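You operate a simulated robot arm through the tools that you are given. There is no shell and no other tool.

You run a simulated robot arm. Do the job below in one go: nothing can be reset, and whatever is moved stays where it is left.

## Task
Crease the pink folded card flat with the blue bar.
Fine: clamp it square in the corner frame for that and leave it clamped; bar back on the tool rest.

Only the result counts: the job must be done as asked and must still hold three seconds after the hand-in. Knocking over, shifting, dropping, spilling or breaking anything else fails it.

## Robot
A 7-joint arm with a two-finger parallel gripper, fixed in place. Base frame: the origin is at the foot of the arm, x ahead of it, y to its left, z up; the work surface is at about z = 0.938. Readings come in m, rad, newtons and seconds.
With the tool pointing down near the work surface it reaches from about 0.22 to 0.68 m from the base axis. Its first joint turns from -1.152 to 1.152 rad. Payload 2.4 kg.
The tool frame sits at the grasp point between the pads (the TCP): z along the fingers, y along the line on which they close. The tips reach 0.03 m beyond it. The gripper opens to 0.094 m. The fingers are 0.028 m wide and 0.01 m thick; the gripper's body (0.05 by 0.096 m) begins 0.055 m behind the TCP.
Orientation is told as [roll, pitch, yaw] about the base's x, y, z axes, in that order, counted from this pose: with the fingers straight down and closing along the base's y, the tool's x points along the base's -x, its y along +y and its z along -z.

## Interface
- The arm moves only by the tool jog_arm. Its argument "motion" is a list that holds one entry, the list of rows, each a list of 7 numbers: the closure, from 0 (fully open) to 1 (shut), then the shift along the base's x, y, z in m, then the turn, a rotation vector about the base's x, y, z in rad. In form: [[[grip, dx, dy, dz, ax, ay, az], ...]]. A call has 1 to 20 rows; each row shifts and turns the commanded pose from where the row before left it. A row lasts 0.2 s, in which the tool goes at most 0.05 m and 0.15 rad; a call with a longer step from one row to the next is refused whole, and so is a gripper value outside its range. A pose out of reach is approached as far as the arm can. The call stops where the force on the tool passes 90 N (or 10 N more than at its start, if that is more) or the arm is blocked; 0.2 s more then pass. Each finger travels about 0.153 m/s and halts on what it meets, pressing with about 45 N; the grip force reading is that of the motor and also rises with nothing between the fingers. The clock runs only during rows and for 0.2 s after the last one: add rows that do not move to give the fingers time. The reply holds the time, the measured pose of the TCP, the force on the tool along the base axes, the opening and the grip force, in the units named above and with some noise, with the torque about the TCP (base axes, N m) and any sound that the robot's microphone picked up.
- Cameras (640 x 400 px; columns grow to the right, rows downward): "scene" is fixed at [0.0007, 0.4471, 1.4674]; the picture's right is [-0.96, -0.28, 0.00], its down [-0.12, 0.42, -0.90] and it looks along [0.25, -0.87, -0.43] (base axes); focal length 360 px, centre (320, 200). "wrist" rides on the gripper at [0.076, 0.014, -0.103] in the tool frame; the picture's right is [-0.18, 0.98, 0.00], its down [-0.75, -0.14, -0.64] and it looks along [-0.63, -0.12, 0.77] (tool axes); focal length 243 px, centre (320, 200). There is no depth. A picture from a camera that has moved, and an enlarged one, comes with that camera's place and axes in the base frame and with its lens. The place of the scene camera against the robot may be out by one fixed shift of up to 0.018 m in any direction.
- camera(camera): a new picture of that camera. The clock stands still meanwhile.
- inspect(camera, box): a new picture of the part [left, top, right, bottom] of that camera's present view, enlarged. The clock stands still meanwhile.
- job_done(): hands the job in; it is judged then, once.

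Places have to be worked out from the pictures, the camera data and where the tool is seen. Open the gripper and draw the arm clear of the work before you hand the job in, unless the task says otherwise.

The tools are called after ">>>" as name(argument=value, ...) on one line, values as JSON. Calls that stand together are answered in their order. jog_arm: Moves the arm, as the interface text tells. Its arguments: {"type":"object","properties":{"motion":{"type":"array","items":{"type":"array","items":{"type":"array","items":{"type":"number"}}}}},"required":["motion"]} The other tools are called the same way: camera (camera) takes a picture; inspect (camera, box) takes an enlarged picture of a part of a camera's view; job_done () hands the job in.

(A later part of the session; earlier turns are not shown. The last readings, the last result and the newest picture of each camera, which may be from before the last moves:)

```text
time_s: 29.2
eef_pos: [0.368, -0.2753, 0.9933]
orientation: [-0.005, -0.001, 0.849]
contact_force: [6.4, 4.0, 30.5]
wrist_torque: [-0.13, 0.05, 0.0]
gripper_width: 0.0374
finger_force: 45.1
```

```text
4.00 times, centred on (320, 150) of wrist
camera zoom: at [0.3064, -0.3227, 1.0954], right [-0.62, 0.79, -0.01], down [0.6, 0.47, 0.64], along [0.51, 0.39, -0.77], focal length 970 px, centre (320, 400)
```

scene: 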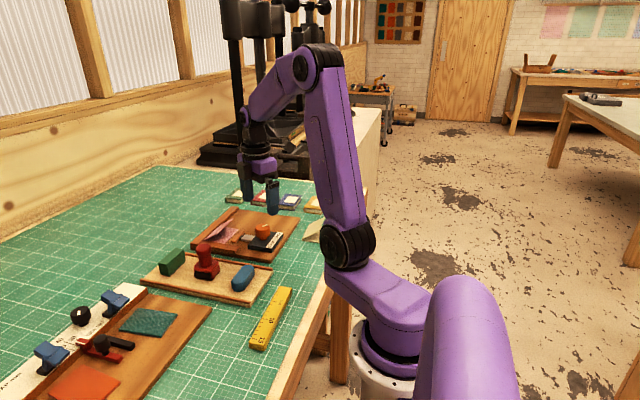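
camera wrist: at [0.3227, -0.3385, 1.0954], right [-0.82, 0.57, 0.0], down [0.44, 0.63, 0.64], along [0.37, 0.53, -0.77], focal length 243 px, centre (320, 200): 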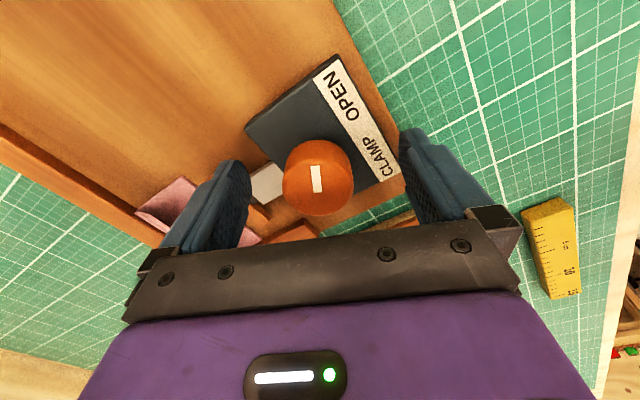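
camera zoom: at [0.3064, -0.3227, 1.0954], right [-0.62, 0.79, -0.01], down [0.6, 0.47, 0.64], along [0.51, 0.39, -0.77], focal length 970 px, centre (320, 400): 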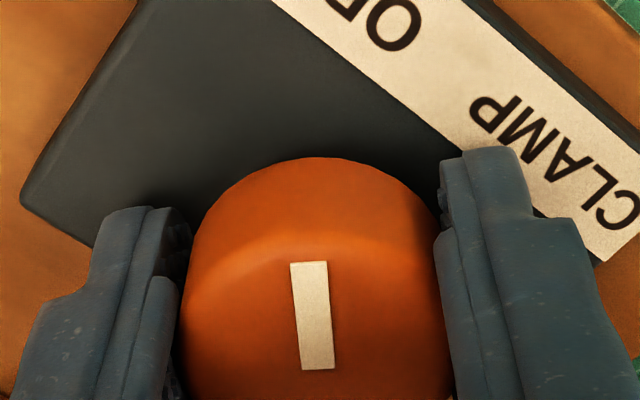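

Turning works: the jaw is advancing toward the card. There is a 30 N upward reaction, so I'll ease the tool up slightly and keep turning.

>>> jog_arm(motion=[[[1, 0, 0, 0.0015, 0, 0, 0], [1, 0, 0, 0, 0, 0, 0]]])

>>> jog_arm(motion=[[[1, 0, 0, 0, 0, 0, -0.1], [1, 0, 0, 0, 0, 0, -0.1], [1, 0, 0, 0, 0, 0, -0.1], [1, 0, 0, 0, 0, 0, -0.1], [1, 0, 0, 0, 0, 0, 0]]])

>>> inspect(camera="scene", box=[190, 200, 286, 260])

```text
time_s: 29.8
eef_pos: [0.3696, -0.2754, 0.9928]
orientation: [-0.003, -0.002, 0.849]
contact_force: [14.4, 1.0, 7.6]
wrist_torque: [-0.09, -0.75, 0.0]
gripper_width: 0.0372
finger_force: 44.8
```

```text
time_s: 31.0
eef_pos: [0.3694, -0.2743, 0.9927]
orientation: [-0.002, -0.002, 0.449]
contact_force: [19.4, 1.0, -10.3]
wrist_torque: [-0.1, -0.17, -0.01]
gripper_width: 0.0371
finger_force: 45.1
```

```text
6.67 times, centred on (238, 230) of scene
camera zoom: at [0.0014, 0.447, 1.4674], right [-0.96, -0.28, 0.0], down [-0.12, 0.42, -0.9], along [0.25, -0.87, -0.43], focal length 2399 px, centre (867, 0)
```

zoom: 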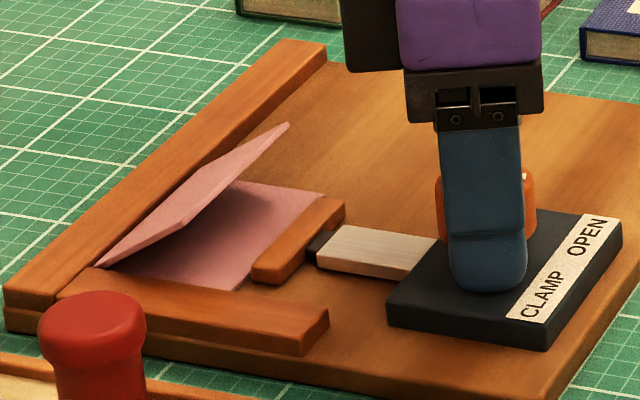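

>>> jog_arm(motion=[[[1, 0.001, 0, 0, 0, 0, 0], [1, 0, 0, 0, 0, 0, -0.1], [1, 0, 0, 0, 0, 0, -0.1], [1, 0, 0, 0, 0, 0, -0.1], [1, 0, 0, 0, 0, 0, -0.1], [1, 0, 0, 0, 0, 0, 0]]])

>>> inspect(camera="scene", box=[190, 200, 286, 260])

>>> inspect(camera="wrist", box=[240, 100, 400, 200])

```text
time_s: 32.4
eef_pos: [0.3689, -0.275, 0.9925]
orientation: [-0.002, 0.0, 0.048]
contact_force: [12.5, -0.4, -16.2]
wrist_torque: [-0.11, -0.22, 0.0]
gripper_width: 0.0373
finger_force: 45.0
```

```text
6.67 times, centred on (238, 230) of scene
camera zoom: at [0.0013, 0.4469, 1.4674], right [-0.96, -0.28, 0.0], down [-0.12, 0.42, -0.9], along [0.25, -0.87, -0.43], focal length 2399 px, centre (867, 0)
```

zoom: 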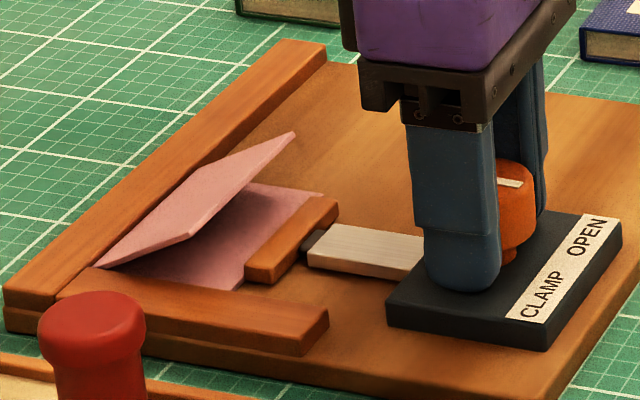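

```text
4.00 times, centred on (320, 150) of wrist
camera zoom: at [0.2913, -0.2648, 1.0956], right [0.14, 0.99, 0.0], down [0.76, -0.1, 0.64], along [0.64, -0.09, -0.77], focal length 970 px, centre (320, 400)
```

zoom: 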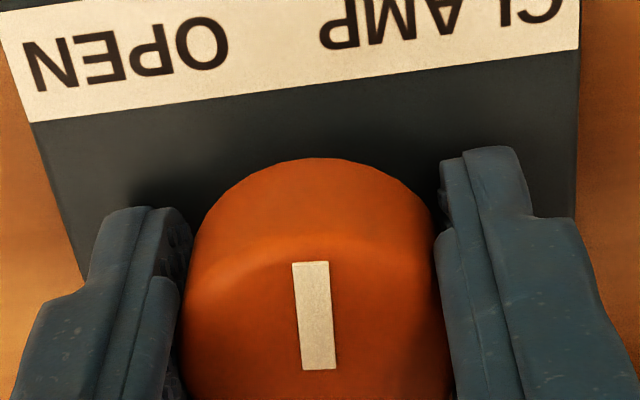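

The pointer is mid-way and the jaw is just reaching the card's free edge. I'll continue turning toward CLAMP.

>>> jog_arm(motion=[[[1, 0.0006, 0, -0.0005, 0, 0, 0], [1, 0, 0, 0, 0, 0, -0.1], [1, 0, 0, 0, 0, 0, -0.1], [1, 0, 0, 0, 0, 0, -0.1], [1, 0, 0, 0, 0, 0, 0]]])

>>> inspect(camera="scene", box=[190, 200, 286, 260])

>>> inspect(camera="wrist", box=[240, 100, 400, 200])

```text
time_s: 33.6
eef_pos: [0.3693, -0.2749, 0.9919]
orientation: [0.0, 0.002, -0.255]
contact_force: [-7.2, 3.5, 11.3]
wrist_torque: [0.16, 0.17, 0.01]
gripper_width: 0.0376
finger_force: 44.3
```

```text
6.67 times, centred on (238, 230) of scene
camera zoom: at [0.0004, 0.4473, 1.4673], right [-0.96, -0.28, 0.0], down [-0.12, 0.42, -0.9], along [0.25, -0.87, -0.43], focal length 2399 px, centre (867, 0)
```

zoom: 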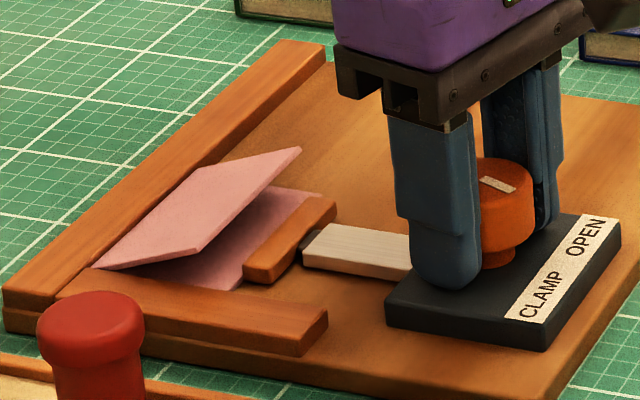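

```text
4.00 times, centred on (320, 150) of wrist
camera zoom: at [0.298, -0.2426, 1.0957], right [0.42, 0.91, 0.0], down [0.7, -0.32, 0.64], along [0.58, -0.27, -0.77], focal length 970 px, centre (320, 400)
```

zoom: 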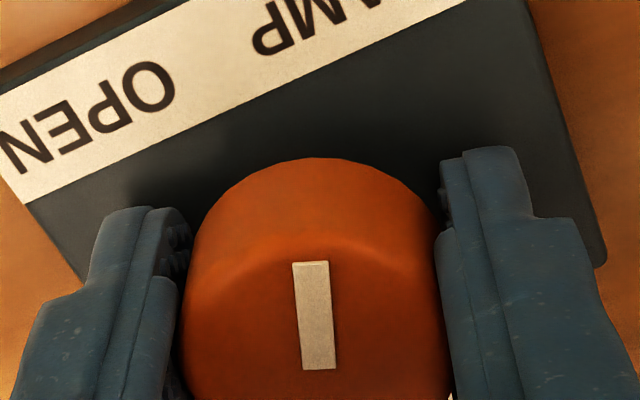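

>>> jog_arm(motion=[[[1, 0, 0, 0.0004, 0, 0, -0.1], [1, 0, 0, 0, 0, 0, -0.1], [1, 0, 0, 0, 0, 0, -0.1], [1, 0, 0, 0, 0, 0, 0]]])

>>> inspect(camera="scene", box=[190, 200, 286, 260])

>>> inspect(camera="wrist", box=[240, 100, 400, 200])

```text
time_s: 34.6
eef_pos: [0.3696, -0.2751, 0.9933]
orientation: [-0.001, -0.001, -0.554]
contact_force: [-7.8, -6.4, 1.1]
wrist_torque: [0.09, 0.8, -0.03]
gripper_width: 0.0371
finger_force: 44.8
```

```text
6.67 times, centred on (238, 230) of scene
camera zoom: at [0.0005, 0.4469, 1.4675], right [-0.96, -0.28, 0.0], down [-0.12, 0.42, -0.9], along [0.25, -0.87, -0.43], focal length 2399 px, centre (867, 0)
```

zoom: 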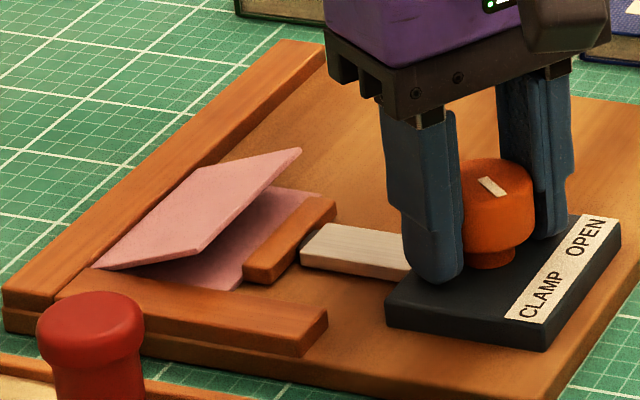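

```text
4.00 times, centred on (320, 150) of wrist
camera zoom: at [0.3107, -0.2232, 1.0955], right [0.67, 0.74, 0.0], down [0.57, -0.51, 0.64], along [0.48, -0.43, -0.77], focal length 970 px, centre (320, 400)
```

zoom: 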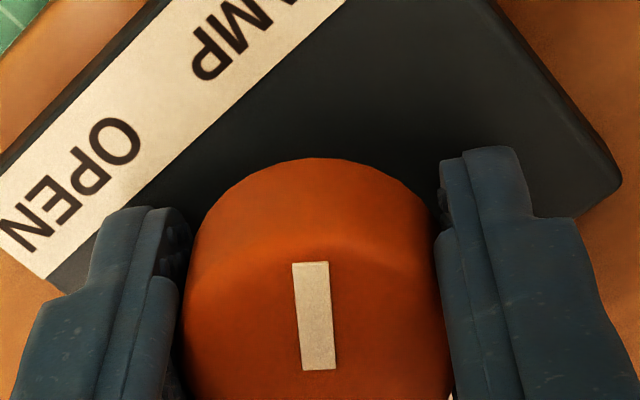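

The jaw is seated on the card and its spring is compressing. I'll continue to the CLAMP position in smaller steps, watching torque.

>>> jog_arm(motion=[[[1, 0, 0, 0, 0, 0, -0.1], [1, 0, 0, 0, 0, 0, -0.1], [1, 0, 0, 0, 0, 0, 0]]])

>>> jog_arm(motion=[[[1, 0, 0, 0, 0, 0, -0.1], [1, 0, 0, 0, 0, 0, -0.05], [1, 0, 0, 0, 0, 0, 0]]])

>>> inspect(camera="scene", box=[190, 200, 286, 260])

>>> inspect(camera="wrist", box=[240, 100, 400, 200])

```text
time_s: 35.4
eef_pos: [0.3686, -0.2752, 0.9935]
orientation: [-0.002, -0.001, -0.755]
contact_force: [-10.5, -8.6, -12.8]
wrist_torque: [-0.77, -0.75, 0.03]
gripper_width: 0.037
finger_force: 45.0
```

```text
time_s: 36.2
eef_pos: [0.3688, -0.2748, 0.9923]
orientation: [-0.001, 0.001, -0.903]
contact_force: [-10.3, -11.4, -19.5]
wrist_torque: [-0.72, -0.32, 0.01]
gripper_width: 0.0373
finger_force: 44.9
```

```text
6.67 times, centred on (238, 230) of scene
camera zoom: at [0.0007, 0.4466, 1.4676], right [-0.96, -0.28, 0.0], down [-0.12, 0.42, -0.9], along [0.25, -0.86, -0.43], focal length 2399 px, centre (867, 0)
```

zoom: 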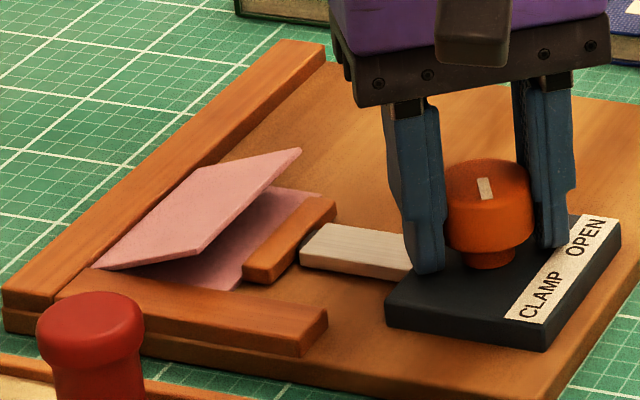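

```text
4.00 times, centred on (320, 150) of wrist
camera zoom: at [0.3322, -0.2069, 1.0957], right [0.89, 0.46, 0.0], down [0.36, -0.68, 0.64], along [0.3, -0.57, -0.77], focal length 970 px, centre (320, 400)
```

zoom: 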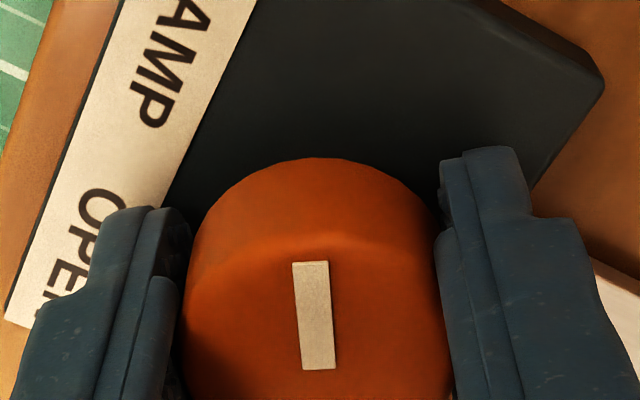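

>>> jog_arm(motion=[[[1, 0, 0, -0.0005, 0, 0, -0.05], [1, 0, 0, 0, 0, 0, 0]]])

>>> jog_arm(motion=[[[1, 0, 0, 0, 0, 0, -0.05], [1, 0, 0, 0, 0, 0, 0]]])

>>> inspect(camera="scene", box=[230, 205, 294, 245])

>>> inspect(camera="wrist", box=[240, 100, 400, 200])

```text
time_s: 36.8
eef_pos: [0.3688, -0.2744, 0.9943]
orientation: [0.0, -0.001, -0.949]
contact_force: [-8.6, -12.8, -3.7]
wrist_torque: [0.28, 0.59, 0.86]
gripper_width: 0.037
finger_force: 44.9
```

```text
time_s: 37.4
eef_pos: [0.3686, -0.2747, 0.9923]
orientation: [0.0, -0.003, -1.002]
contact_force: [-8.4, -13.5, -1.2]
wrist_torque: [-0.5, -0.02, 0.78]
gripper_width: 0.0373
finger_force: 44.7
```

```text
10.00 times, centred on (262, 225) of scene
camera zoom: at [0.0005, 0.4467, 1.4675], right [-0.96, -0.28, 0.0], down [-0.12, 0.42, -0.9], along [0.25, -0.86, -0.43], focal length 3599 px, centre (900, -50)
```

zoom: 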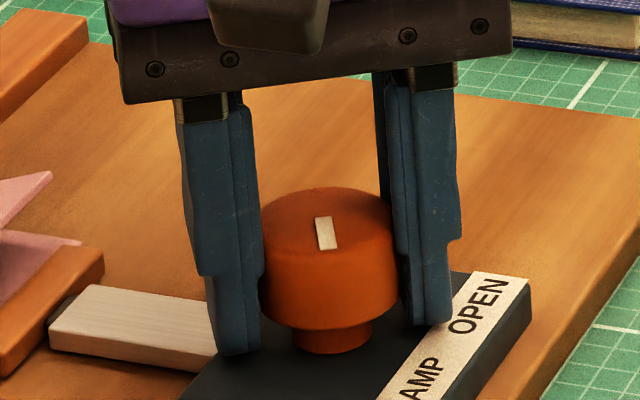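

```text
4.00 times, centred on (320, 150) of wrist
camera zoom: at [0.3391, -0.2039, 1.0955], right [0.93, 0.38, 0.0], down [0.29, -0.71, 0.64], along [0.24, -0.6, -0.76], focal length 970 px, centre (320, 400)
```

zoom: 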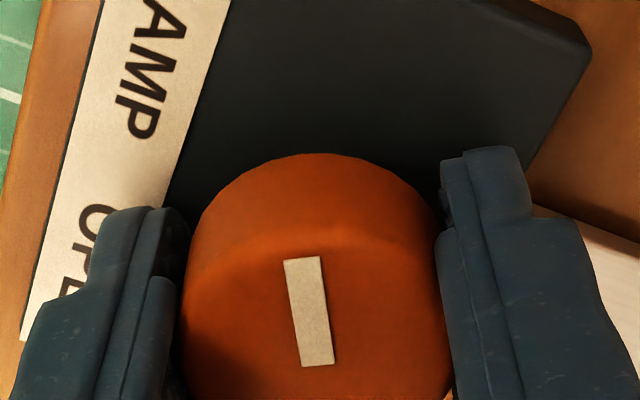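

Torque jumped to 0.8 N·m and the knob slipped slightly in the fingers, so it's at its CLAMP stop. I'll relieve the twist, open the fingers and lift away.

>>> jog_arm(motion=[[[1, 0, 0, 0, 0, 0, 0.04], [0.8, 0, 0, 0, 0, 0, 0], [0.3, 0, 0, 0, 0, 0, 0], [0, 0, 0, 0, 0, 0, 0], [0, 0, 0, 0.02, 0, 0, 0], [0, 0, 0, 0.04, 0, 0, 0], [0, 0, 0, 0.04, 0, 0, 0], [0, 0, 0, 0, 0, 0, 0]]])

>>> inspect(camera="scene", box=[190, 200, 286, 260])

>>> camera(camera="wrist")

```text
time_s: 39.2
eef_pos: [0.3674, -0.276, 1.0935]
orientation: [-0.002, -0.002, -0.959]
contact_force: [0.1, -0.3, -0.6]
wrist_torque: [0.01, 0.0, 0.0]
gripper_width: 0.0941
finger_force: 0.0
```

```text
6.67 times, centred on (238, 230) of scene
camera zoom: at [0.0007, 0.4471, 1.4674], right [-0.96, -0.28, 0.0], down [-0.12, 0.42, -0.9], along [0.25, -0.87, -0.43], focal length 2399 px, centre (867, 0)
```

zoom: 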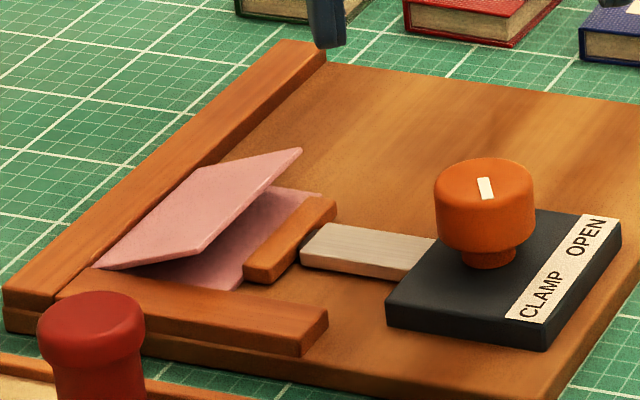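

```text
taken
camera wrist: at [0.3349, -0.2052, 1.1962], right [0.91, 0.41, 0.0], down [0.32, -0.7, 0.64], along [0.26, -0.59, -0.77], focal length 243 px, centre (320, 200)
```

wrist: 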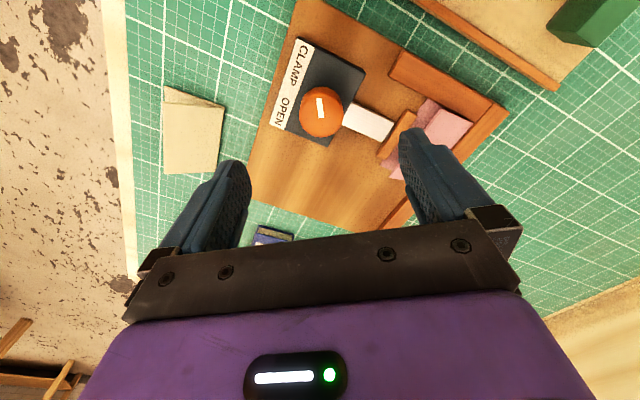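

The clamp is set: the pointer is at CLAMP, the jaw is tight on the card and the spring is compressed. I'll lift, rotate toward yaw -1.57 and move over the blue bar to look at it.

>>> jog_arm(motion=[[[0, 0, 0, 0.03, 0, 0, -0.12], [0, 0, 0.03, 0.01, 0, 0, -0.12], [0, -0.005, 0.04, 0, 0, 0, -0.12], [0, -0.01, 0.04, 0, 0, 0, -0.12], [0, -0.01, 0.04, 0, 0, 0, -0.13], [0, 0, 0, 0, 0, 0, 0]]])

>>> camera(camera="wrist")

>>> inspect(camera="scene", box=[180, 180, 340, 280])

```text
time_s: 40.6
eef_pos: [0.3448, -0.126, 1.1334]
orientation: [-0.002, -0.002, -1.572]
contact_force: [0.4, 0.0, 0.6]
wrist_torque: [0.03, 0.01, 0.0]
gripper_width: 0.094
finger_force: 0.0
```

```text
taken
camera wrist: at [0.3572, -0.0497, 1.2367], right [0.98, -0.19, 0.0], down [-0.14, -0.75, 0.64], along [-0.12, -0.63, -0.77], focal length 243 px, centre (320, 200)
```

wrist: 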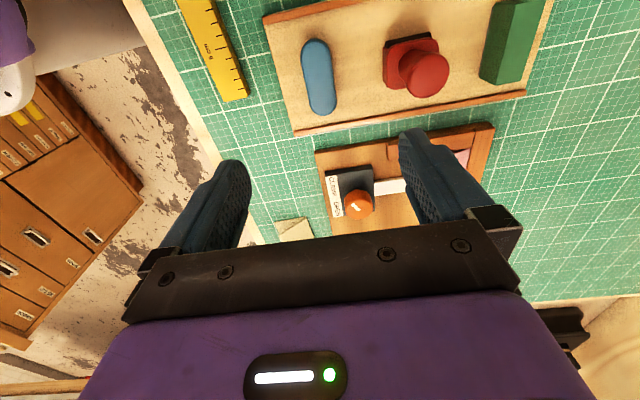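

```text
4.00 times, centred on (260, 230) of scene
camera zoom: at [0.0007, 0.4471, 1.4674], right [-0.96, -0.28, 0.0], down [-0.12, 0.42, -0.9], along [0.25, -0.87, -0.43], focal length 1440 px, centre (560, 80)
```

zoom: 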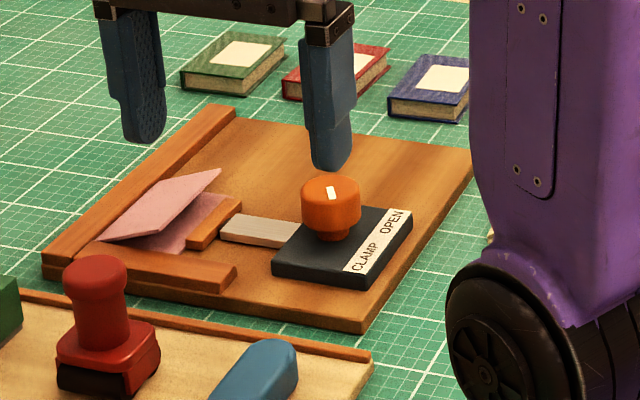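

>>> inspect(camera="wrist", box=[255, 20, 447, 140])

>>> inspect(camera="wrist", box=[280, 25, 360, 130])

>>> inspect(camera="scene", box=[190, 245, 290, 308])

```text
3.33 times, centred on (351, 80) of wrist
camera zoom: at [0.3572, -0.0497, 1.2367], right [0.98, -0.19, 0.0], down [-0.14, -0.75, 0.64], along [-0.12, -0.63, -0.77], focal length 809 px, centre (217, 600)
```

zoom: 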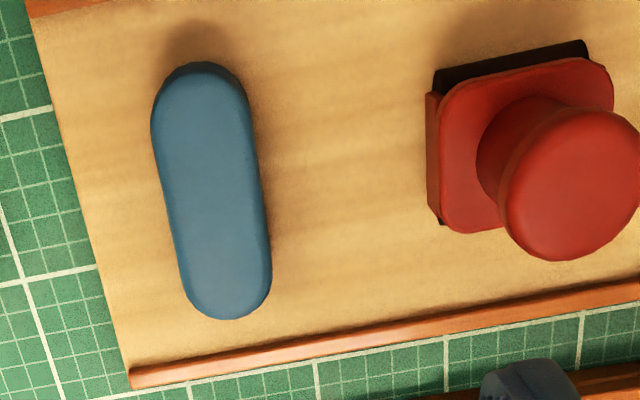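

```text
3.81 times, centred on (320, 78) of wrist
camera zoom: at [0.3572, -0.0497, 1.2367], right [0.98, -0.19, 0.0], down [-0.14, -0.75, 0.64], along [-0.12, -0.63, -0.77], focal length 924 px, centre (320, 667)
```

zoom: 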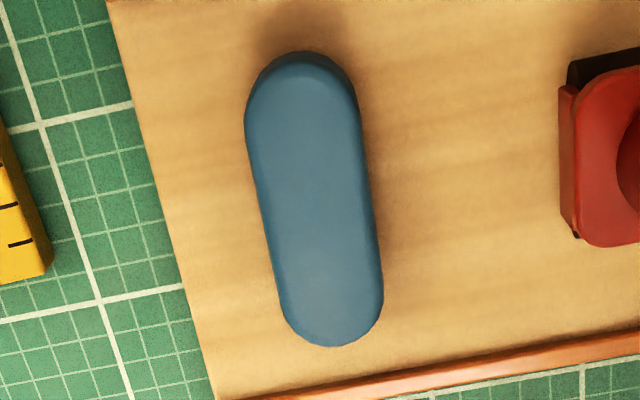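

```text
6.35 times, centred on (240, 276) of scene
camera zoom: at [0.0007, 0.4471, 1.4674], right [-0.96, -0.28, 0.0], down [-0.12, 0.42, -0.9], along [0.25, -0.87, -0.43], focal length 2285 px, centre (828, -286)
```

zoom: 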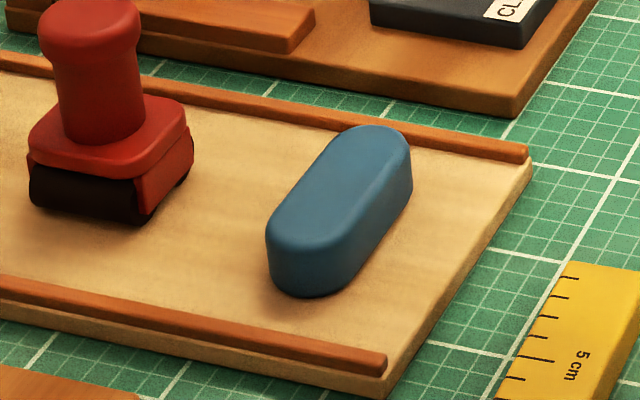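

The bar is about 70×27 mm and lies almost along y (about 3° off), centred near (0.344, -0.112) on the rest. I'll align the yaw, part-close to about 56 mm and come down just above it.

>>> jog_arm(motion=[[[0.4, 0, 0.0135, -0.03, 0, 0, -0.05], [0.4, 0, 0, -0.04, 0, 0, 0], [0.4, 0, 0, -0.04, 0, 0, 0], [0.4, 0, 0, -0.02, 0, 0, 0], [0.4, 0, 0, 0, 0, 0, 0]]])

>>> camera(camera="wrist")

>>> inspect(camera="scene", box=[180, 220, 308, 300])

```text
time_s: 41.8
eef_pos: [0.3459, -0.1125, 1.0035]
orientation: [0.001, -0.002, -1.62]
contact_force: [-0.4, 0.6, 0.2]
wrist_torque: [0.01, 0.01, -0.01]
gripper_width: 0.0567
finger_force: 0.0
```

```text
taken
camera wrist: at [0.3627, -0.0371, 1.1052], right [0.97, -0.23, 0.0], down [-0.18, -0.74, 0.64], along [-0.15, -0.63, -0.77], focal length 243 px, centre (320, 200)
```

wrist: 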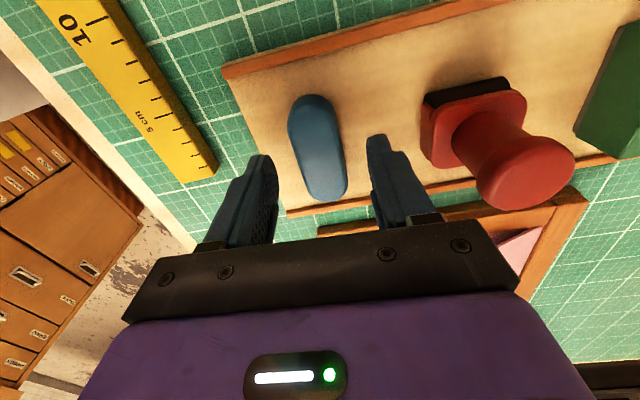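

```text
5.00 times, centred on (244, 260) of scene
camera zoom: at [0.0007, 0.4471, 1.4674], right [-0.96, -0.28, 0.0], down [-0.12, 0.42, -0.9], along [0.25, -0.87, -0.43], focal length 1800 px, centre (700, -100)
```

zoom: 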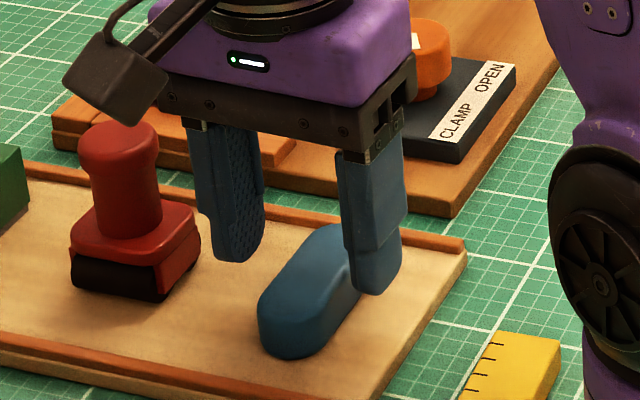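

The bar is centred between the fingers. I'll lower beside it and find the rest surface in 1 mm steps.

>>> jog_arm(motion=[[[0.4, 0, -0.002, -0.006, 0, 0, 0], [0.4, 0, 0, -0.006, 0, 0, 0], [0.4, 0, 0, -0.004, 0, 0, 0], [0.4, 0, 0, 0, 0, 0, 0]]])

>>> jog_arm(motion=[[[0.4, 0, 0, -0.002, 0, 0, 0], [0.4, 0, 0, 0, 0, 0, 0]]])

>>> jog_arm(motion=[[[0.4, 0, 0, -0.002, 0, 0, 0], [0.4, 0, 0, 0, 0, 0, 0]]])

>>> inspect(camera="scene", box=[180, 220, 308, 300])

```text
time_s: 42.8
eef_pos: [0.3454, -0.1137, 0.9865]
orientation: [-0.003, 0.0, -1.619]
contact_force: [-0.1, 0.3, -1.0]
wrist_torque: [0.02, -0.01, 0.03]
gripper_width: 0.0563
finger_force: 0.1
```

```text
time_s: 43.4
eef_pos: [0.3462, -0.1134, 0.9852]
orientation: [0.0, -0.002, -1.622]
contact_force: [-0.2, 0.4, 0.9]
wrist_torque: [-0.01, -0.03, 0.04]
gripper_width: 0.0562
finger_force: 0.0
```

```text
time_s: 44.0
eef_pos: [0.3462, -0.1137, 0.9824]
orientation: [-0.002, -0.001, -1.621]
contact_force: [-0.5, 0.1, 0.1]
wrist_torque: [0.01, 0.03, 0.03]
gripper_width: 0.0564
finger_force: 0.0
```

```text
5.00 times, centred on (244, 260) of scene
camera zoom: at [0.0007, 0.4471, 1.4674], right [-0.96, -0.28, 0.0], down [-0.12, 0.42, -0.9], along [0.25, -0.87, -0.43], focal length 1800 px, centre (700, -100)
```

zoom: 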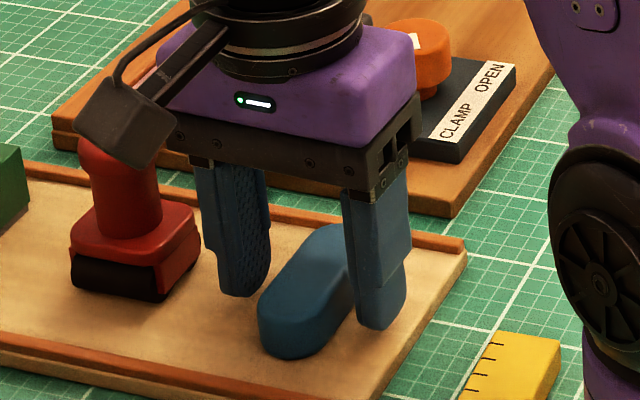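

>>> jog_arm(motion=[[[0.4, 0, 0, -0.0015, 0, 0, 0], [0.4, 0, 0, 0, 0, 0, 0]]])

>>> jog_arm(motion=[[[0.4, 0, 0, -0.001, 0, 0, 0], [0.4, 0, 0, 0, 0, 0, 0]]])

>>> jog_arm(motion=[[[0.4, 0, 0, -0.001, 0, 0, 0], [0.4, 0, 0, 0, 0, 0, 0]]])

```text
time_s: 44.6
eef_pos: [0.3463, -0.1126, 0.9814]
orientation: [-0.001, -0.001, -1.622]
contact_force: [0.0, -0.3, -0.7]
wrist_torque: [0.03, 0.0, 0.02]
gripper_width: 0.0562
finger_force: 0.0
```

```text
time_s: 45.2
eef_pos: [0.3456, -0.1139, 0.9809]
orientation: [-0.002, -0.001, -1.623]
contact_force: [-0.5, 0.2, 0.3]
wrist_torque: [0.03, 0.0, -0.01]
gripper_width: 0.0564
finger_force: 0.1
```

```text
time_s: 45.8
eef_pos: [0.3449, -0.1135, 0.9796]
orientation: [-0.002, -0.002, -1.621]
contact_force: [0.0, 0.1, -0.2]
wrist_torque: [-0.03, -0.03, -0.02]
gripper_width: 0.0563
finger_force: 0.0
```

>>> jog_arm(motion=[[[0.4, 0, 0, -0.001, 0, 0, 0], [0.4, 0, 0, 0, 0, 0, 0]]])

>>> jog_arm(motion=[[[0.4, 0, 0, -0.001, 0, 0, 0], [0.4, 0, 0, 0, 0, 0, 0]]])

>>> jog_arm(motion=[[[0.4, 0, 0, -0.001, 0, 0, 0], [0.4, 0, 0, 0, 0, 0, 0]]])

```text
time_s: 46.4
eef_pos: [0.3452, -0.1144, 0.9789]
orientation: [-0.001, -0.001, -1.621]
contact_force: [-0.2, 0.3, 0.0]
wrist_torque: [0.0, -0.02, -0.02]
gripper_width: 0.0565
finger_force: 0.1
```

```text
time_s: 47.0
eef_pos: [0.3453, -0.1134, 0.9789]
orientation: [0.0, -0.001, -1.621]
contact_force: [-1.7, 0.7, 20.3]
wrist_torque: [0.33, 0.47, 0.0]
gripper_width: 0.0563
finger_force: 0.0
```

```text
time_s: 47.6
eef_pos: [0.3453, -0.1133, 0.9779]
orientation: [0.005, -0.003, -1.622]
contact_force: [-1.1, 2.9, 77.8]
wrist_torque: [0.76, 2.56, -0.16]
gripper_width: 0.0571
finger_force: 0.7
```

The rest surface is at TCP z ≈ 0.979, and the last step pressed firmly. I'll raise 9 mm so the bar's underside will protrude about 8 mm below the tips, then check before gripping.

>>> jog_arm(motion=[[[0.4, 0, 0, 0.003, 0, 0, 0], [0.4, 0, 0, 0.0063, 0, 0, 0], [0.4, 0, 0, 0, 0, 0, 0]]])

>>> inspect(camera="scene", box=[205, 240, 285, 290])

>>> camera(camera="wrist")

```text
time_s: 48.4
eef_pos: [0.3444, -0.1135, 0.9862]
orientation: [-0.003, 0.0, -1.621]
contact_force: [0.3, 0.8, 0.4]
wrist_torque: [0.0, -0.01, -0.01]
gripper_width: 0.0562
finger_force: 0.0
```

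```text
8.00 times, centred on (245, 265) of scene
camera zoom: at [0.0007, 0.4471, 1.4674], right [-0.96, -0.28, 0.0], down [-0.12, 0.42, -0.9], along [0.25, -0.87, -0.43], focal length 2879 px, centre (920, -320)
```

zoom: 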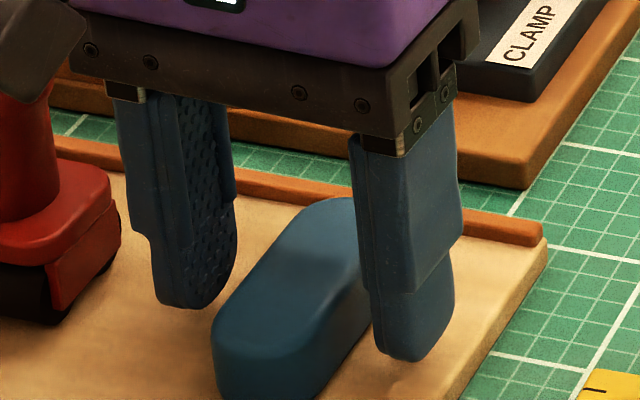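

```text
taken
camera wrist: at [0.3617, -0.0388, 1.0879], right [0.97, -0.23, 0.0], down [-0.18, -0.75, 0.64], along [-0.15, -0.62, -0.77], focal length 243 px, centre (320, 200)
```

wrist: 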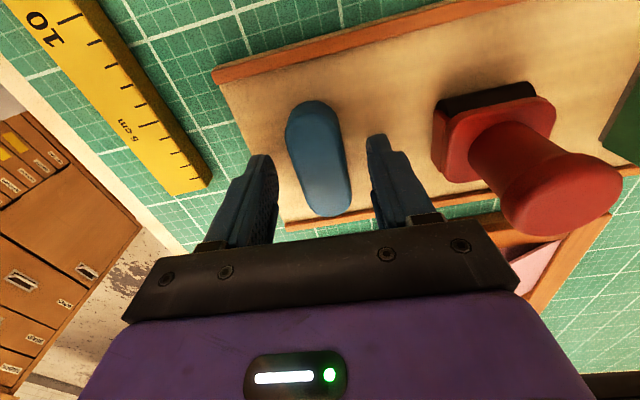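

>>> jog_arm(motion=[[[0.6, 0, 0, 0, 0, 0, 0], [0.7, 0, 0, 0, 0, 0, 0], [0.85, 0, 0, 0, 0, 0, 0], [1, 0, 0, 0, 0, 0, 0], [1, 0, 0, 0, 0, 0, 0]]])

>>> inspect(camera="scene", box=[205, 240, 285, 290])

>>> camera(camera="wrist")

```text
time_s: 49.6
eef_pos: [0.345, -0.1136, 0.9853]
orientation: [-0.001, -0.001, -1.622]
contact_force: [0.2, 0.1, 0.0]
wrist_torque: [-0.05, -0.02, -0.02]
gripper_width: 0.0286
finger_force: 45.2
```

```text
8.00 times, centred on (245, 265) of scene
camera zoom: at [0.0007, 0.4471, 1.4674], right [-0.96, -0.28, 0.0], down [-0.12, 0.42, -0.9], along [0.25, -0.87, -0.43], focal length 2879 px, centre (920, -320)
```

zoom: 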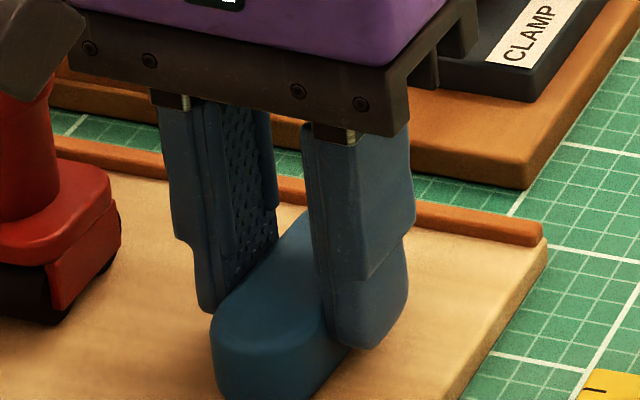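

```text
taken
camera wrist: at [0.362, -0.0389, 1.0882], right [0.97, -0.23, 0.0], down [-0.18, -0.74, 0.64], along [-0.15, -0.62, -0.77], focal length 243 px, centre (320, 200)
```

wrist: 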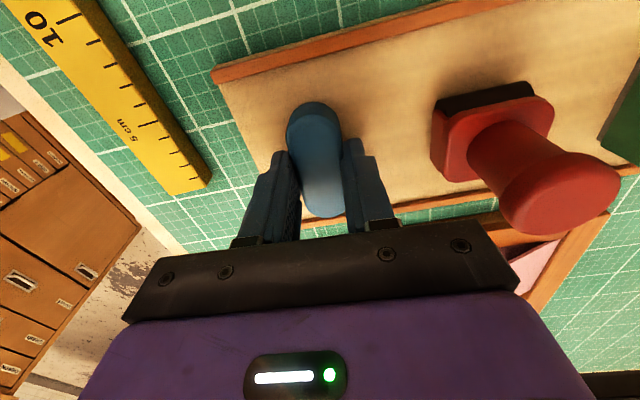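

The bar is gripped at 28.6 mm. I'll lift it straight up and check the hold.

>>> jog_arm(motion=[[[1, 0, 0, 0.005, 0, 0, 0], [1, 0, 0, 0.01, 0, 0, 0], [1, 0, 0, 0.025, 0, 0, 0], [1, 0, 0, 0.03, 0, 0, 0], [1, 0, 0, 0.03, 0, 0, 0], [1, 0, 0, 0, 0, 0, 0]]])

>>> inspect(camera="scene", box=[180, 190, 308, 270])

>>> camera(camera="wrist")

```text
time_s: 51.0
eef_pos: [0.3424, -0.1137, 1.0856]
orientation: [-0.002, -0.001, -1.623]
contact_force: [0.0, -0.2, -0.6]
wrist_torque: [0.01, -0.01, -0.02]
gripper_width: 0.0289
finger_force: 44.6
```

```text
5.00 times, centred on (244, 230) of scene
camera zoom: at [0.0007, 0.4471, 1.4674], right [-0.96, -0.28, 0.0], down [-0.12, 0.42, -0.9], along [0.25, -0.87, -0.43], focal length 1800 px, centre (700, 50)
```

zoom: 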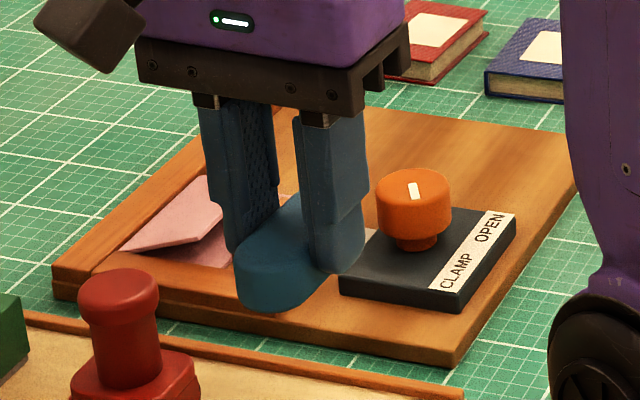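

```text
taken
camera wrist: at [0.3603, -0.0386, 1.1876], right [0.97, -0.23, 0.0], down [-0.18, -0.74, 0.64], along [-0.15, -0.62, -0.77], focal length 243 px, centre (320, 200)
```

wrist: 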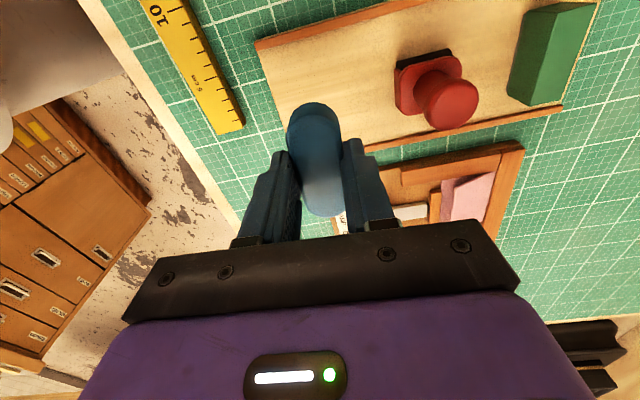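

The bar is held level. I'll carry it over the card, align it parallel to the fold (yaw -1.571), and hover above before pressing.

>>> jog_arm(motion=[[[1, 0, -0.01, 0.015, 0, 0, 0.05], [1, 0.0263, -0.025, 0, 0, 0, 0], [1, 0.0263, -0.025, 0, 0, 0, 0], [1, 0.0263, -0.025, 0, 0, 0, 0], [1, 0.0263, -0.025, 0, 0, 0, 0], [1, 0.0263, -0.025, -0.01, 0, 0, 0], [1, 0.0263, -0.0227, -0.03, 0, 0, 0], [1, 0, 0, 0, 0, 0, 0]]])

>>> camera(camera="wrist")

>>> inspect(camera="scene", box=[170, 170, 298, 250])

```text
time_s: 52.8
eef_pos: [0.5033, -0.2725, 1.0608]
orientation: [0.001, 0.0, -1.57]
contact_force: [-0.4, -0.3, -0.1]
wrist_torque: [-0.01, -0.01, -0.01]
gripper_width: 0.0289
finger_force: 44.5
```

```text
taken
camera wrist: at [0.5162, -0.1967, 1.1629], right [0.98, -0.18, 0.0], down [-0.14, -0.75, 0.64], along [-0.12, -0.63, -0.77], focal length 243 px, centre (320, 200)
```

wrist: 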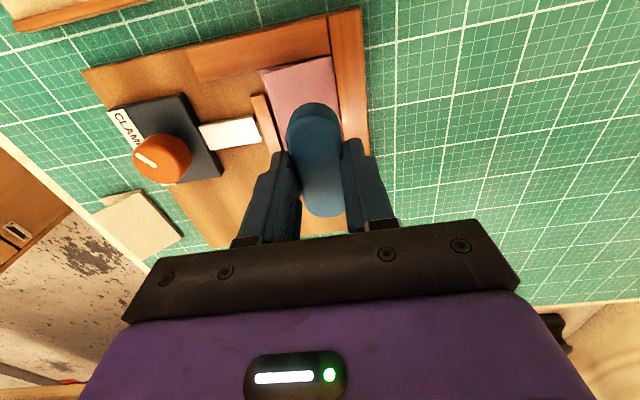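

```text
5.00 times, centred on (234, 210) of scene
camera zoom: at [0.0008, 0.4471, 1.4674], right [-0.96, -0.28, 0.0], down [-0.12, 0.42, -0.9], along [0.25, -0.87, -0.43], focal length 1800 px, centre (750, 150)
```

zoom: 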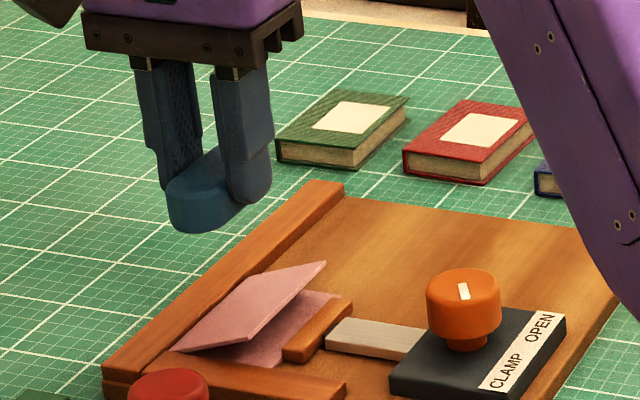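

>>> inspect(camera="wrist", box=[240, 40, 400, 140])

```text
4.00 times, centred on (320, 90) of wrist
camera zoom: at [0.5162, -0.1967, 1.1629], right [0.98, -0.18, 0.0], down [-0.14, -0.75, 0.64], along [-0.12, -0.63, -0.77], focal length 970 px, centre (320, 640)
```

zoom: 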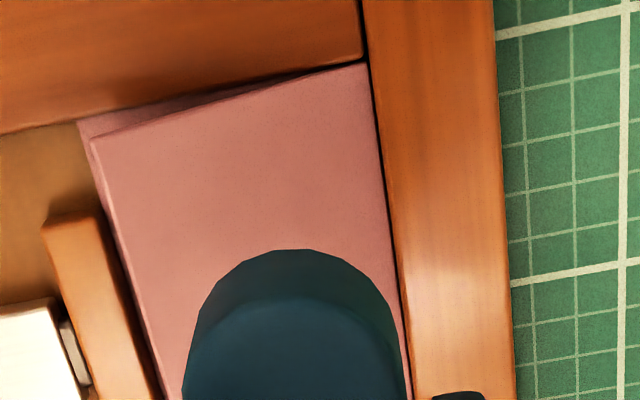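

The fold lies tight along the back fence, and the bar would come down with about 2.5 mm clearance to it. I'll lower the bar onto the raised leaf.

>>> jog_arm(motion=[[[1, 0, 0, -0.025, 0, 0, 0], [1, 0, 0, -0.02, 0, 0, 0], [1, 0, 0, -0.007, 0, 0, 0], [1, 0, 0, 0, 0, 0, 0]]])

>>> inspect(camera="scene", box=[180, 190, 276, 250])

>>> jog_arm(motion=[[[1, 0, 0, -0.003, 0, 0, 0], [1, 0, 0, -0.003, 0, 0, 0], [1, 0, 0, 0, 0, 0, 0]]])

>>> inspect(camera="scene", box=[180, 190, 276, 250])

```text
time_s: 53.8
eef_pos: [0.5025, -0.2713, 1.0075]
orientation: [-0.003, -0.003, -1.572]
contact_force: [0.5, 0.4, -0.3]
wrist_torque: [0.02, 0.0, 0.01]
gripper_width: 0.0288
finger_force: 44.9
```

```text
6.67 times, centred on (228, 220) of scene
camera zoom: at [0.0007, 0.4471, 1.4674], right [-0.96, -0.28, 0.0], down [-0.12, 0.42, -0.9], along [0.25, -0.87, -0.43], focal length 2399 px, centre (933, 67)
```

zoom: 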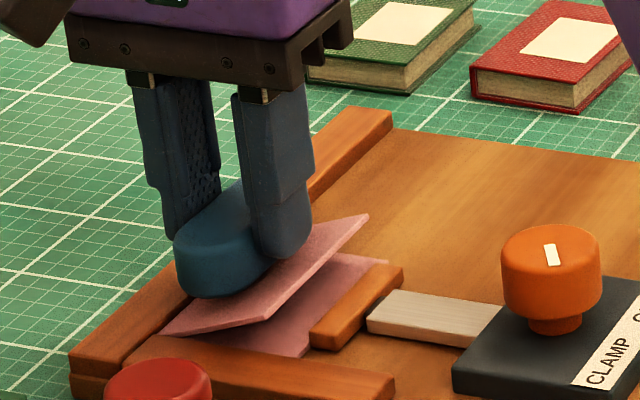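

```text
time_s: 54.6
eef_pos: [0.5024, -0.2713, 1.0019]
orientation: [-0.002, -0.002, -1.572]
contact_force: [-0.4, -0.2, 0.6]
wrist_torque: [0.0, -0.02, 0.03]
gripper_width: 0.0288
finger_force: 44.6
```

```text
6.67 times, centred on (228, 220) of scene
camera zoom: at [0.0007, 0.4471, 1.4674], right [-0.96, -0.28, 0.0], down [-0.12, 0.42, -0.9], along [0.25, -0.87, -0.43], focal length 2399 px, centre (933, 67)
```

zoom: 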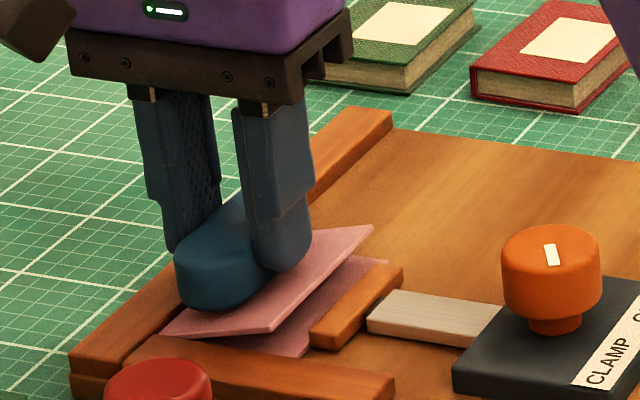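

The leaf is yielding under the bar. I'll continue down in small steps, watching force and leaf clearance to the jaw.

>>> jog_arm(motion=[[[1, 0, 0, -0.002, 0, 0, 0], [1, 0, 0, -0.002, 0, 0, 0], [1, 0, 0, 0, 0, 0, 0]]])

>>> inspect(camera="scene", box=[180, 200, 260, 250])

>>> jog_arm(motion=[[[1, 0, 0, -0.0015, 0, 0, 0], [1, 0, 0, 0, 0, 0, 0]]])

>>> inspect(camera="scene", box=[180, 200, 260, 250])

```text
time_s: 55.4
eef_pos: [0.5015, -0.2708, 0.9994]
orientation: [0.0, -0.001, -1.57]
contact_force: [0.3, 0.6, 0.5]
wrist_torque: [0.02, 0.0, -0.03]
gripper_width: 0.0287
finger_force: 44.7
```

```text
8.00 times, centred on (220, 225) of scene
camera zoom: at [0.0007, 0.4471, 1.4674], right [-0.96, -0.28, 0.0], down [-0.12, 0.42, -0.9], along [0.25, -0.87, -0.43], focal length 2879 px, centre (1120, 0)
```

zoom: 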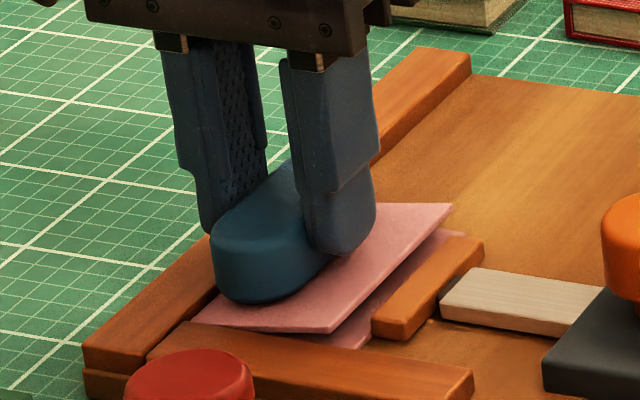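

```text
time_s: 56.0
eef_pos: [0.5024, -0.2711, 0.9971]
orientation: [-0.002, -0.002, -1.571]
contact_force: [-0.8, 0.0, -0.6]
wrist_torque: [-0.05, 0.02, 0.0]
gripper_width: 0.0286
finger_force: 45.1
```

```text
8.00 times, centred on (220, 225) of scene
camera zoom: at [0.0007, 0.4471, 1.4674], right [-0.96, -0.28, 0.0], down [-0.12, 0.42, -0.9], along [0.25, -0.87, -0.43], focal length 2879 px, centre (1120, 0)
```

zoom: 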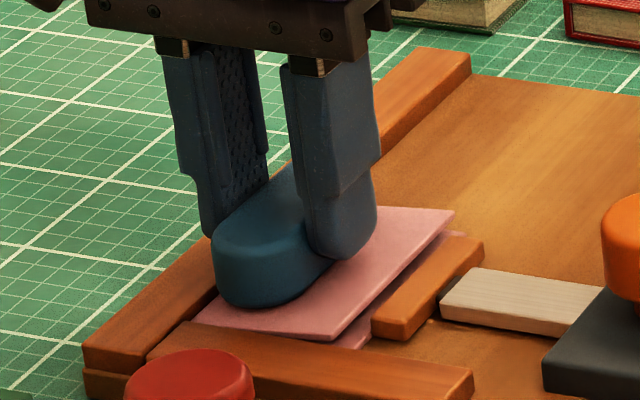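

>>> jog_arm(motion=[[[1, 0, 0, -0.0015, 0, 0, 0], [1, 0, 0, 0, 0, 0, 0]]])

>>> jog_arm(motion=[[[1, 0, 0, -0.001, 0, 0, 0], [1, 0, 0, 0, 0, 0, 0]]])

>>> inspect(camera="scene", box=[180, 200, 260, 250])

```text
time_s: 56.6
eef_pos: [0.5034, -0.2698, 0.9957]
orientation: [-0.001, -0.001, -1.57]
contact_force: [0.6, 0.6, 0.0]
wrist_torque: [0.01, 0.0, -0.02]
gripper_width: 0.0286
finger_force: 45.3
```

```text
time_s: 57.2
eef_pos: [0.5023, -0.2707, 0.9935]
orientation: [-0.001, -0.002, -1.57]
contact_force: [-0.1, 0.1, 0.0]
wrist_torque: [-0.02, 0.01, 0.03]
gripper_width: 0.029
finger_force: 45.2
```

```text
8.00 times, centred on (220, 225) of scene
camera zoom: at [0.0007, 0.4471, 1.4674], right [-0.96, -0.28, 0.0], down [-0.12, 0.42, -0.9], along [0.25, -0.87, -0.43], focal length 2879 px, centre (1120, 0)
```

zoom: 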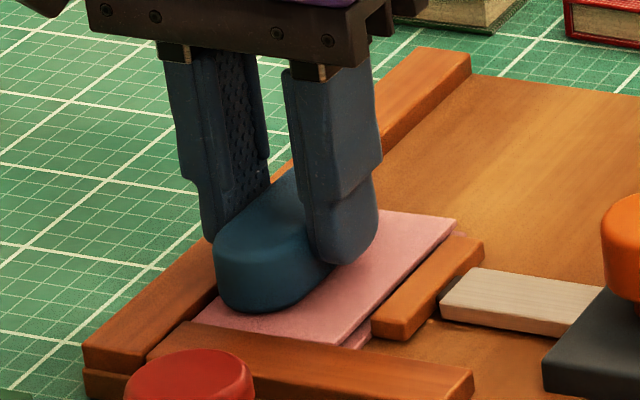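

>>> jog_arm(motion=[[[1, 0, 0, -0.001, 0, 0, 0], [1, 0, 0, 0, 0, 0, 0]]])

>>> jog_arm(motion=[[[1, 0, 0, -0.001, 0, 0, 0], [1, 0, 0, 0, 0, 0, 0]]])

>>> inspect(camera="scene", box=[190, 210, 254, 250])

```text
time_s: 57.8
eef_pos: [0.5027, -0.2704, 0.9932]
orientation: [-0.003, -0.001, -1.571]
contact_force: [0.0, -0.5, 0.5]
wrist_torque: [-0.03, 0.03, 0.0]
gripper_width: 0.029
finger_force: 44.7
```

```text
time_s: 58.4
eef_pos: [0.5035, -0.2709, 0.9925]
orientation: [0.0, -0.003, -1.572]
contact_force: [-3.4, 0.6, 10.8]
wrist_torque: [-0.04, 0.07, 0.0]
gripper_width: 0.0288
finger_force: 45.1
```

```text
10.00 times, centred on (222, 230) of scene
camera zoom: at [0.0005, 0.4472, 1.4674], right [-0.96, -0.28, 0.0], down [-0.12, 0.42, -0.9], along [0.25, -0.87, -0.43], focal length 3599 px, centre (1300, -100)
```

zoom: 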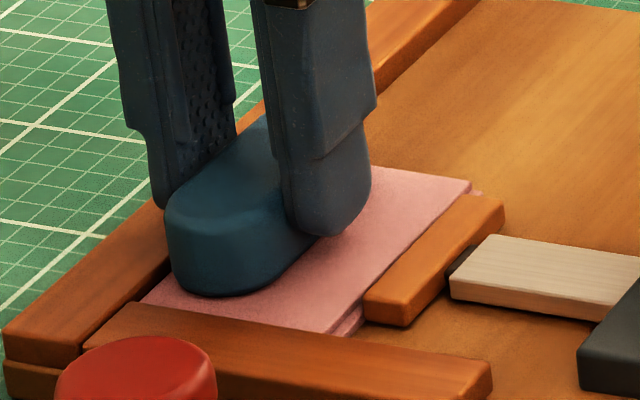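

The leaf is flat under the bar with about 11 N. I'll nudge the bar closer to the fold at the back fence under this light load, reading the x force.

>>> jog_arm(motion=[[[1, 0.001, 0, 0, 0, 0, 0], [1, 0, 0, 0, 0, 0, 0]]])

>>> jog_arm(motion=[[[1, 0.001, 0, 0, 0, 0, 0], [1, 0, 0, 0, 0, 0, 0]]])

```text
time_s: 59.0
eef_pos: [0.505, -0.2704, 0.9936]
orientation: [0.001, -0.001, -1.572]
contact_force: [-4.1, 0.0, 15.2]
wrist_torque: [-0.03, 0.11, -0.04]
gripper_width: 0.0287
finger_force: 45.0
```

```text
time_s: 59.6
eef_pos: [0.5045, -0.2714, 0.9932]
orientation: [0.001, -0.002, -1.571]
contact_force: [-6.5, -0.9, 16.4]
wrist_torque: [-0.1, 0.1, -0.05]
gripper_width: 0.0287
finger_force: 45.0
```

>>> jog_arm(motion=[[[1, 0, 0, -0.0008, 0, 0, 0], [1, 0, 0, 0, 0, 0, 0]]])

>>> jog_arm(motion=[[[1, 0, 0, -0.0006, 0, 0, 0], [1, 0, 0, 0, 0, 0, 0], [1, 0, 0, 0, 0, 0, 0]]])

>>> inspect(camera="scene", box=[190, 210, 254, 250])

```text
time_s: 60.2
eef_pos: [0.5055, -0.272, 0.9917]
orientation: [0.001, -0.001, -1.571]
contact_force: [-4.6, -0.5, 20.7]
wrist_torque: [-0.07, 0.07, -0.02]
gripper_width: 0.0288
finger_force: 44.9
```

```text
time_s: 61.0
eef_pos: [0.5042, -0.2709, 0.9927]
orientation: [0.001, -0.003, -1.571]
contact_force: [-2.5, -0.1, 24.2]
wrist_torque: [-0.03, -0.07, 0.02]
gripper_width: 0.0285
finger_force: 45.1
```

```text
10.00 times, centred on (222, 230) of scene
camera zoom: at [0.0003, 0.4473, 1.4673], right [-0.96, -0.28, 0.0], down [-0.12, 0.42, -0.9], along [0.25, -0.87, -0.43], focal length 3599 px, centre (1300, -100)
```

zoom: 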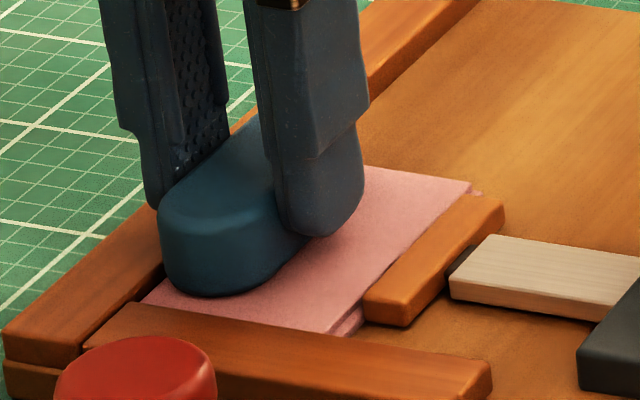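

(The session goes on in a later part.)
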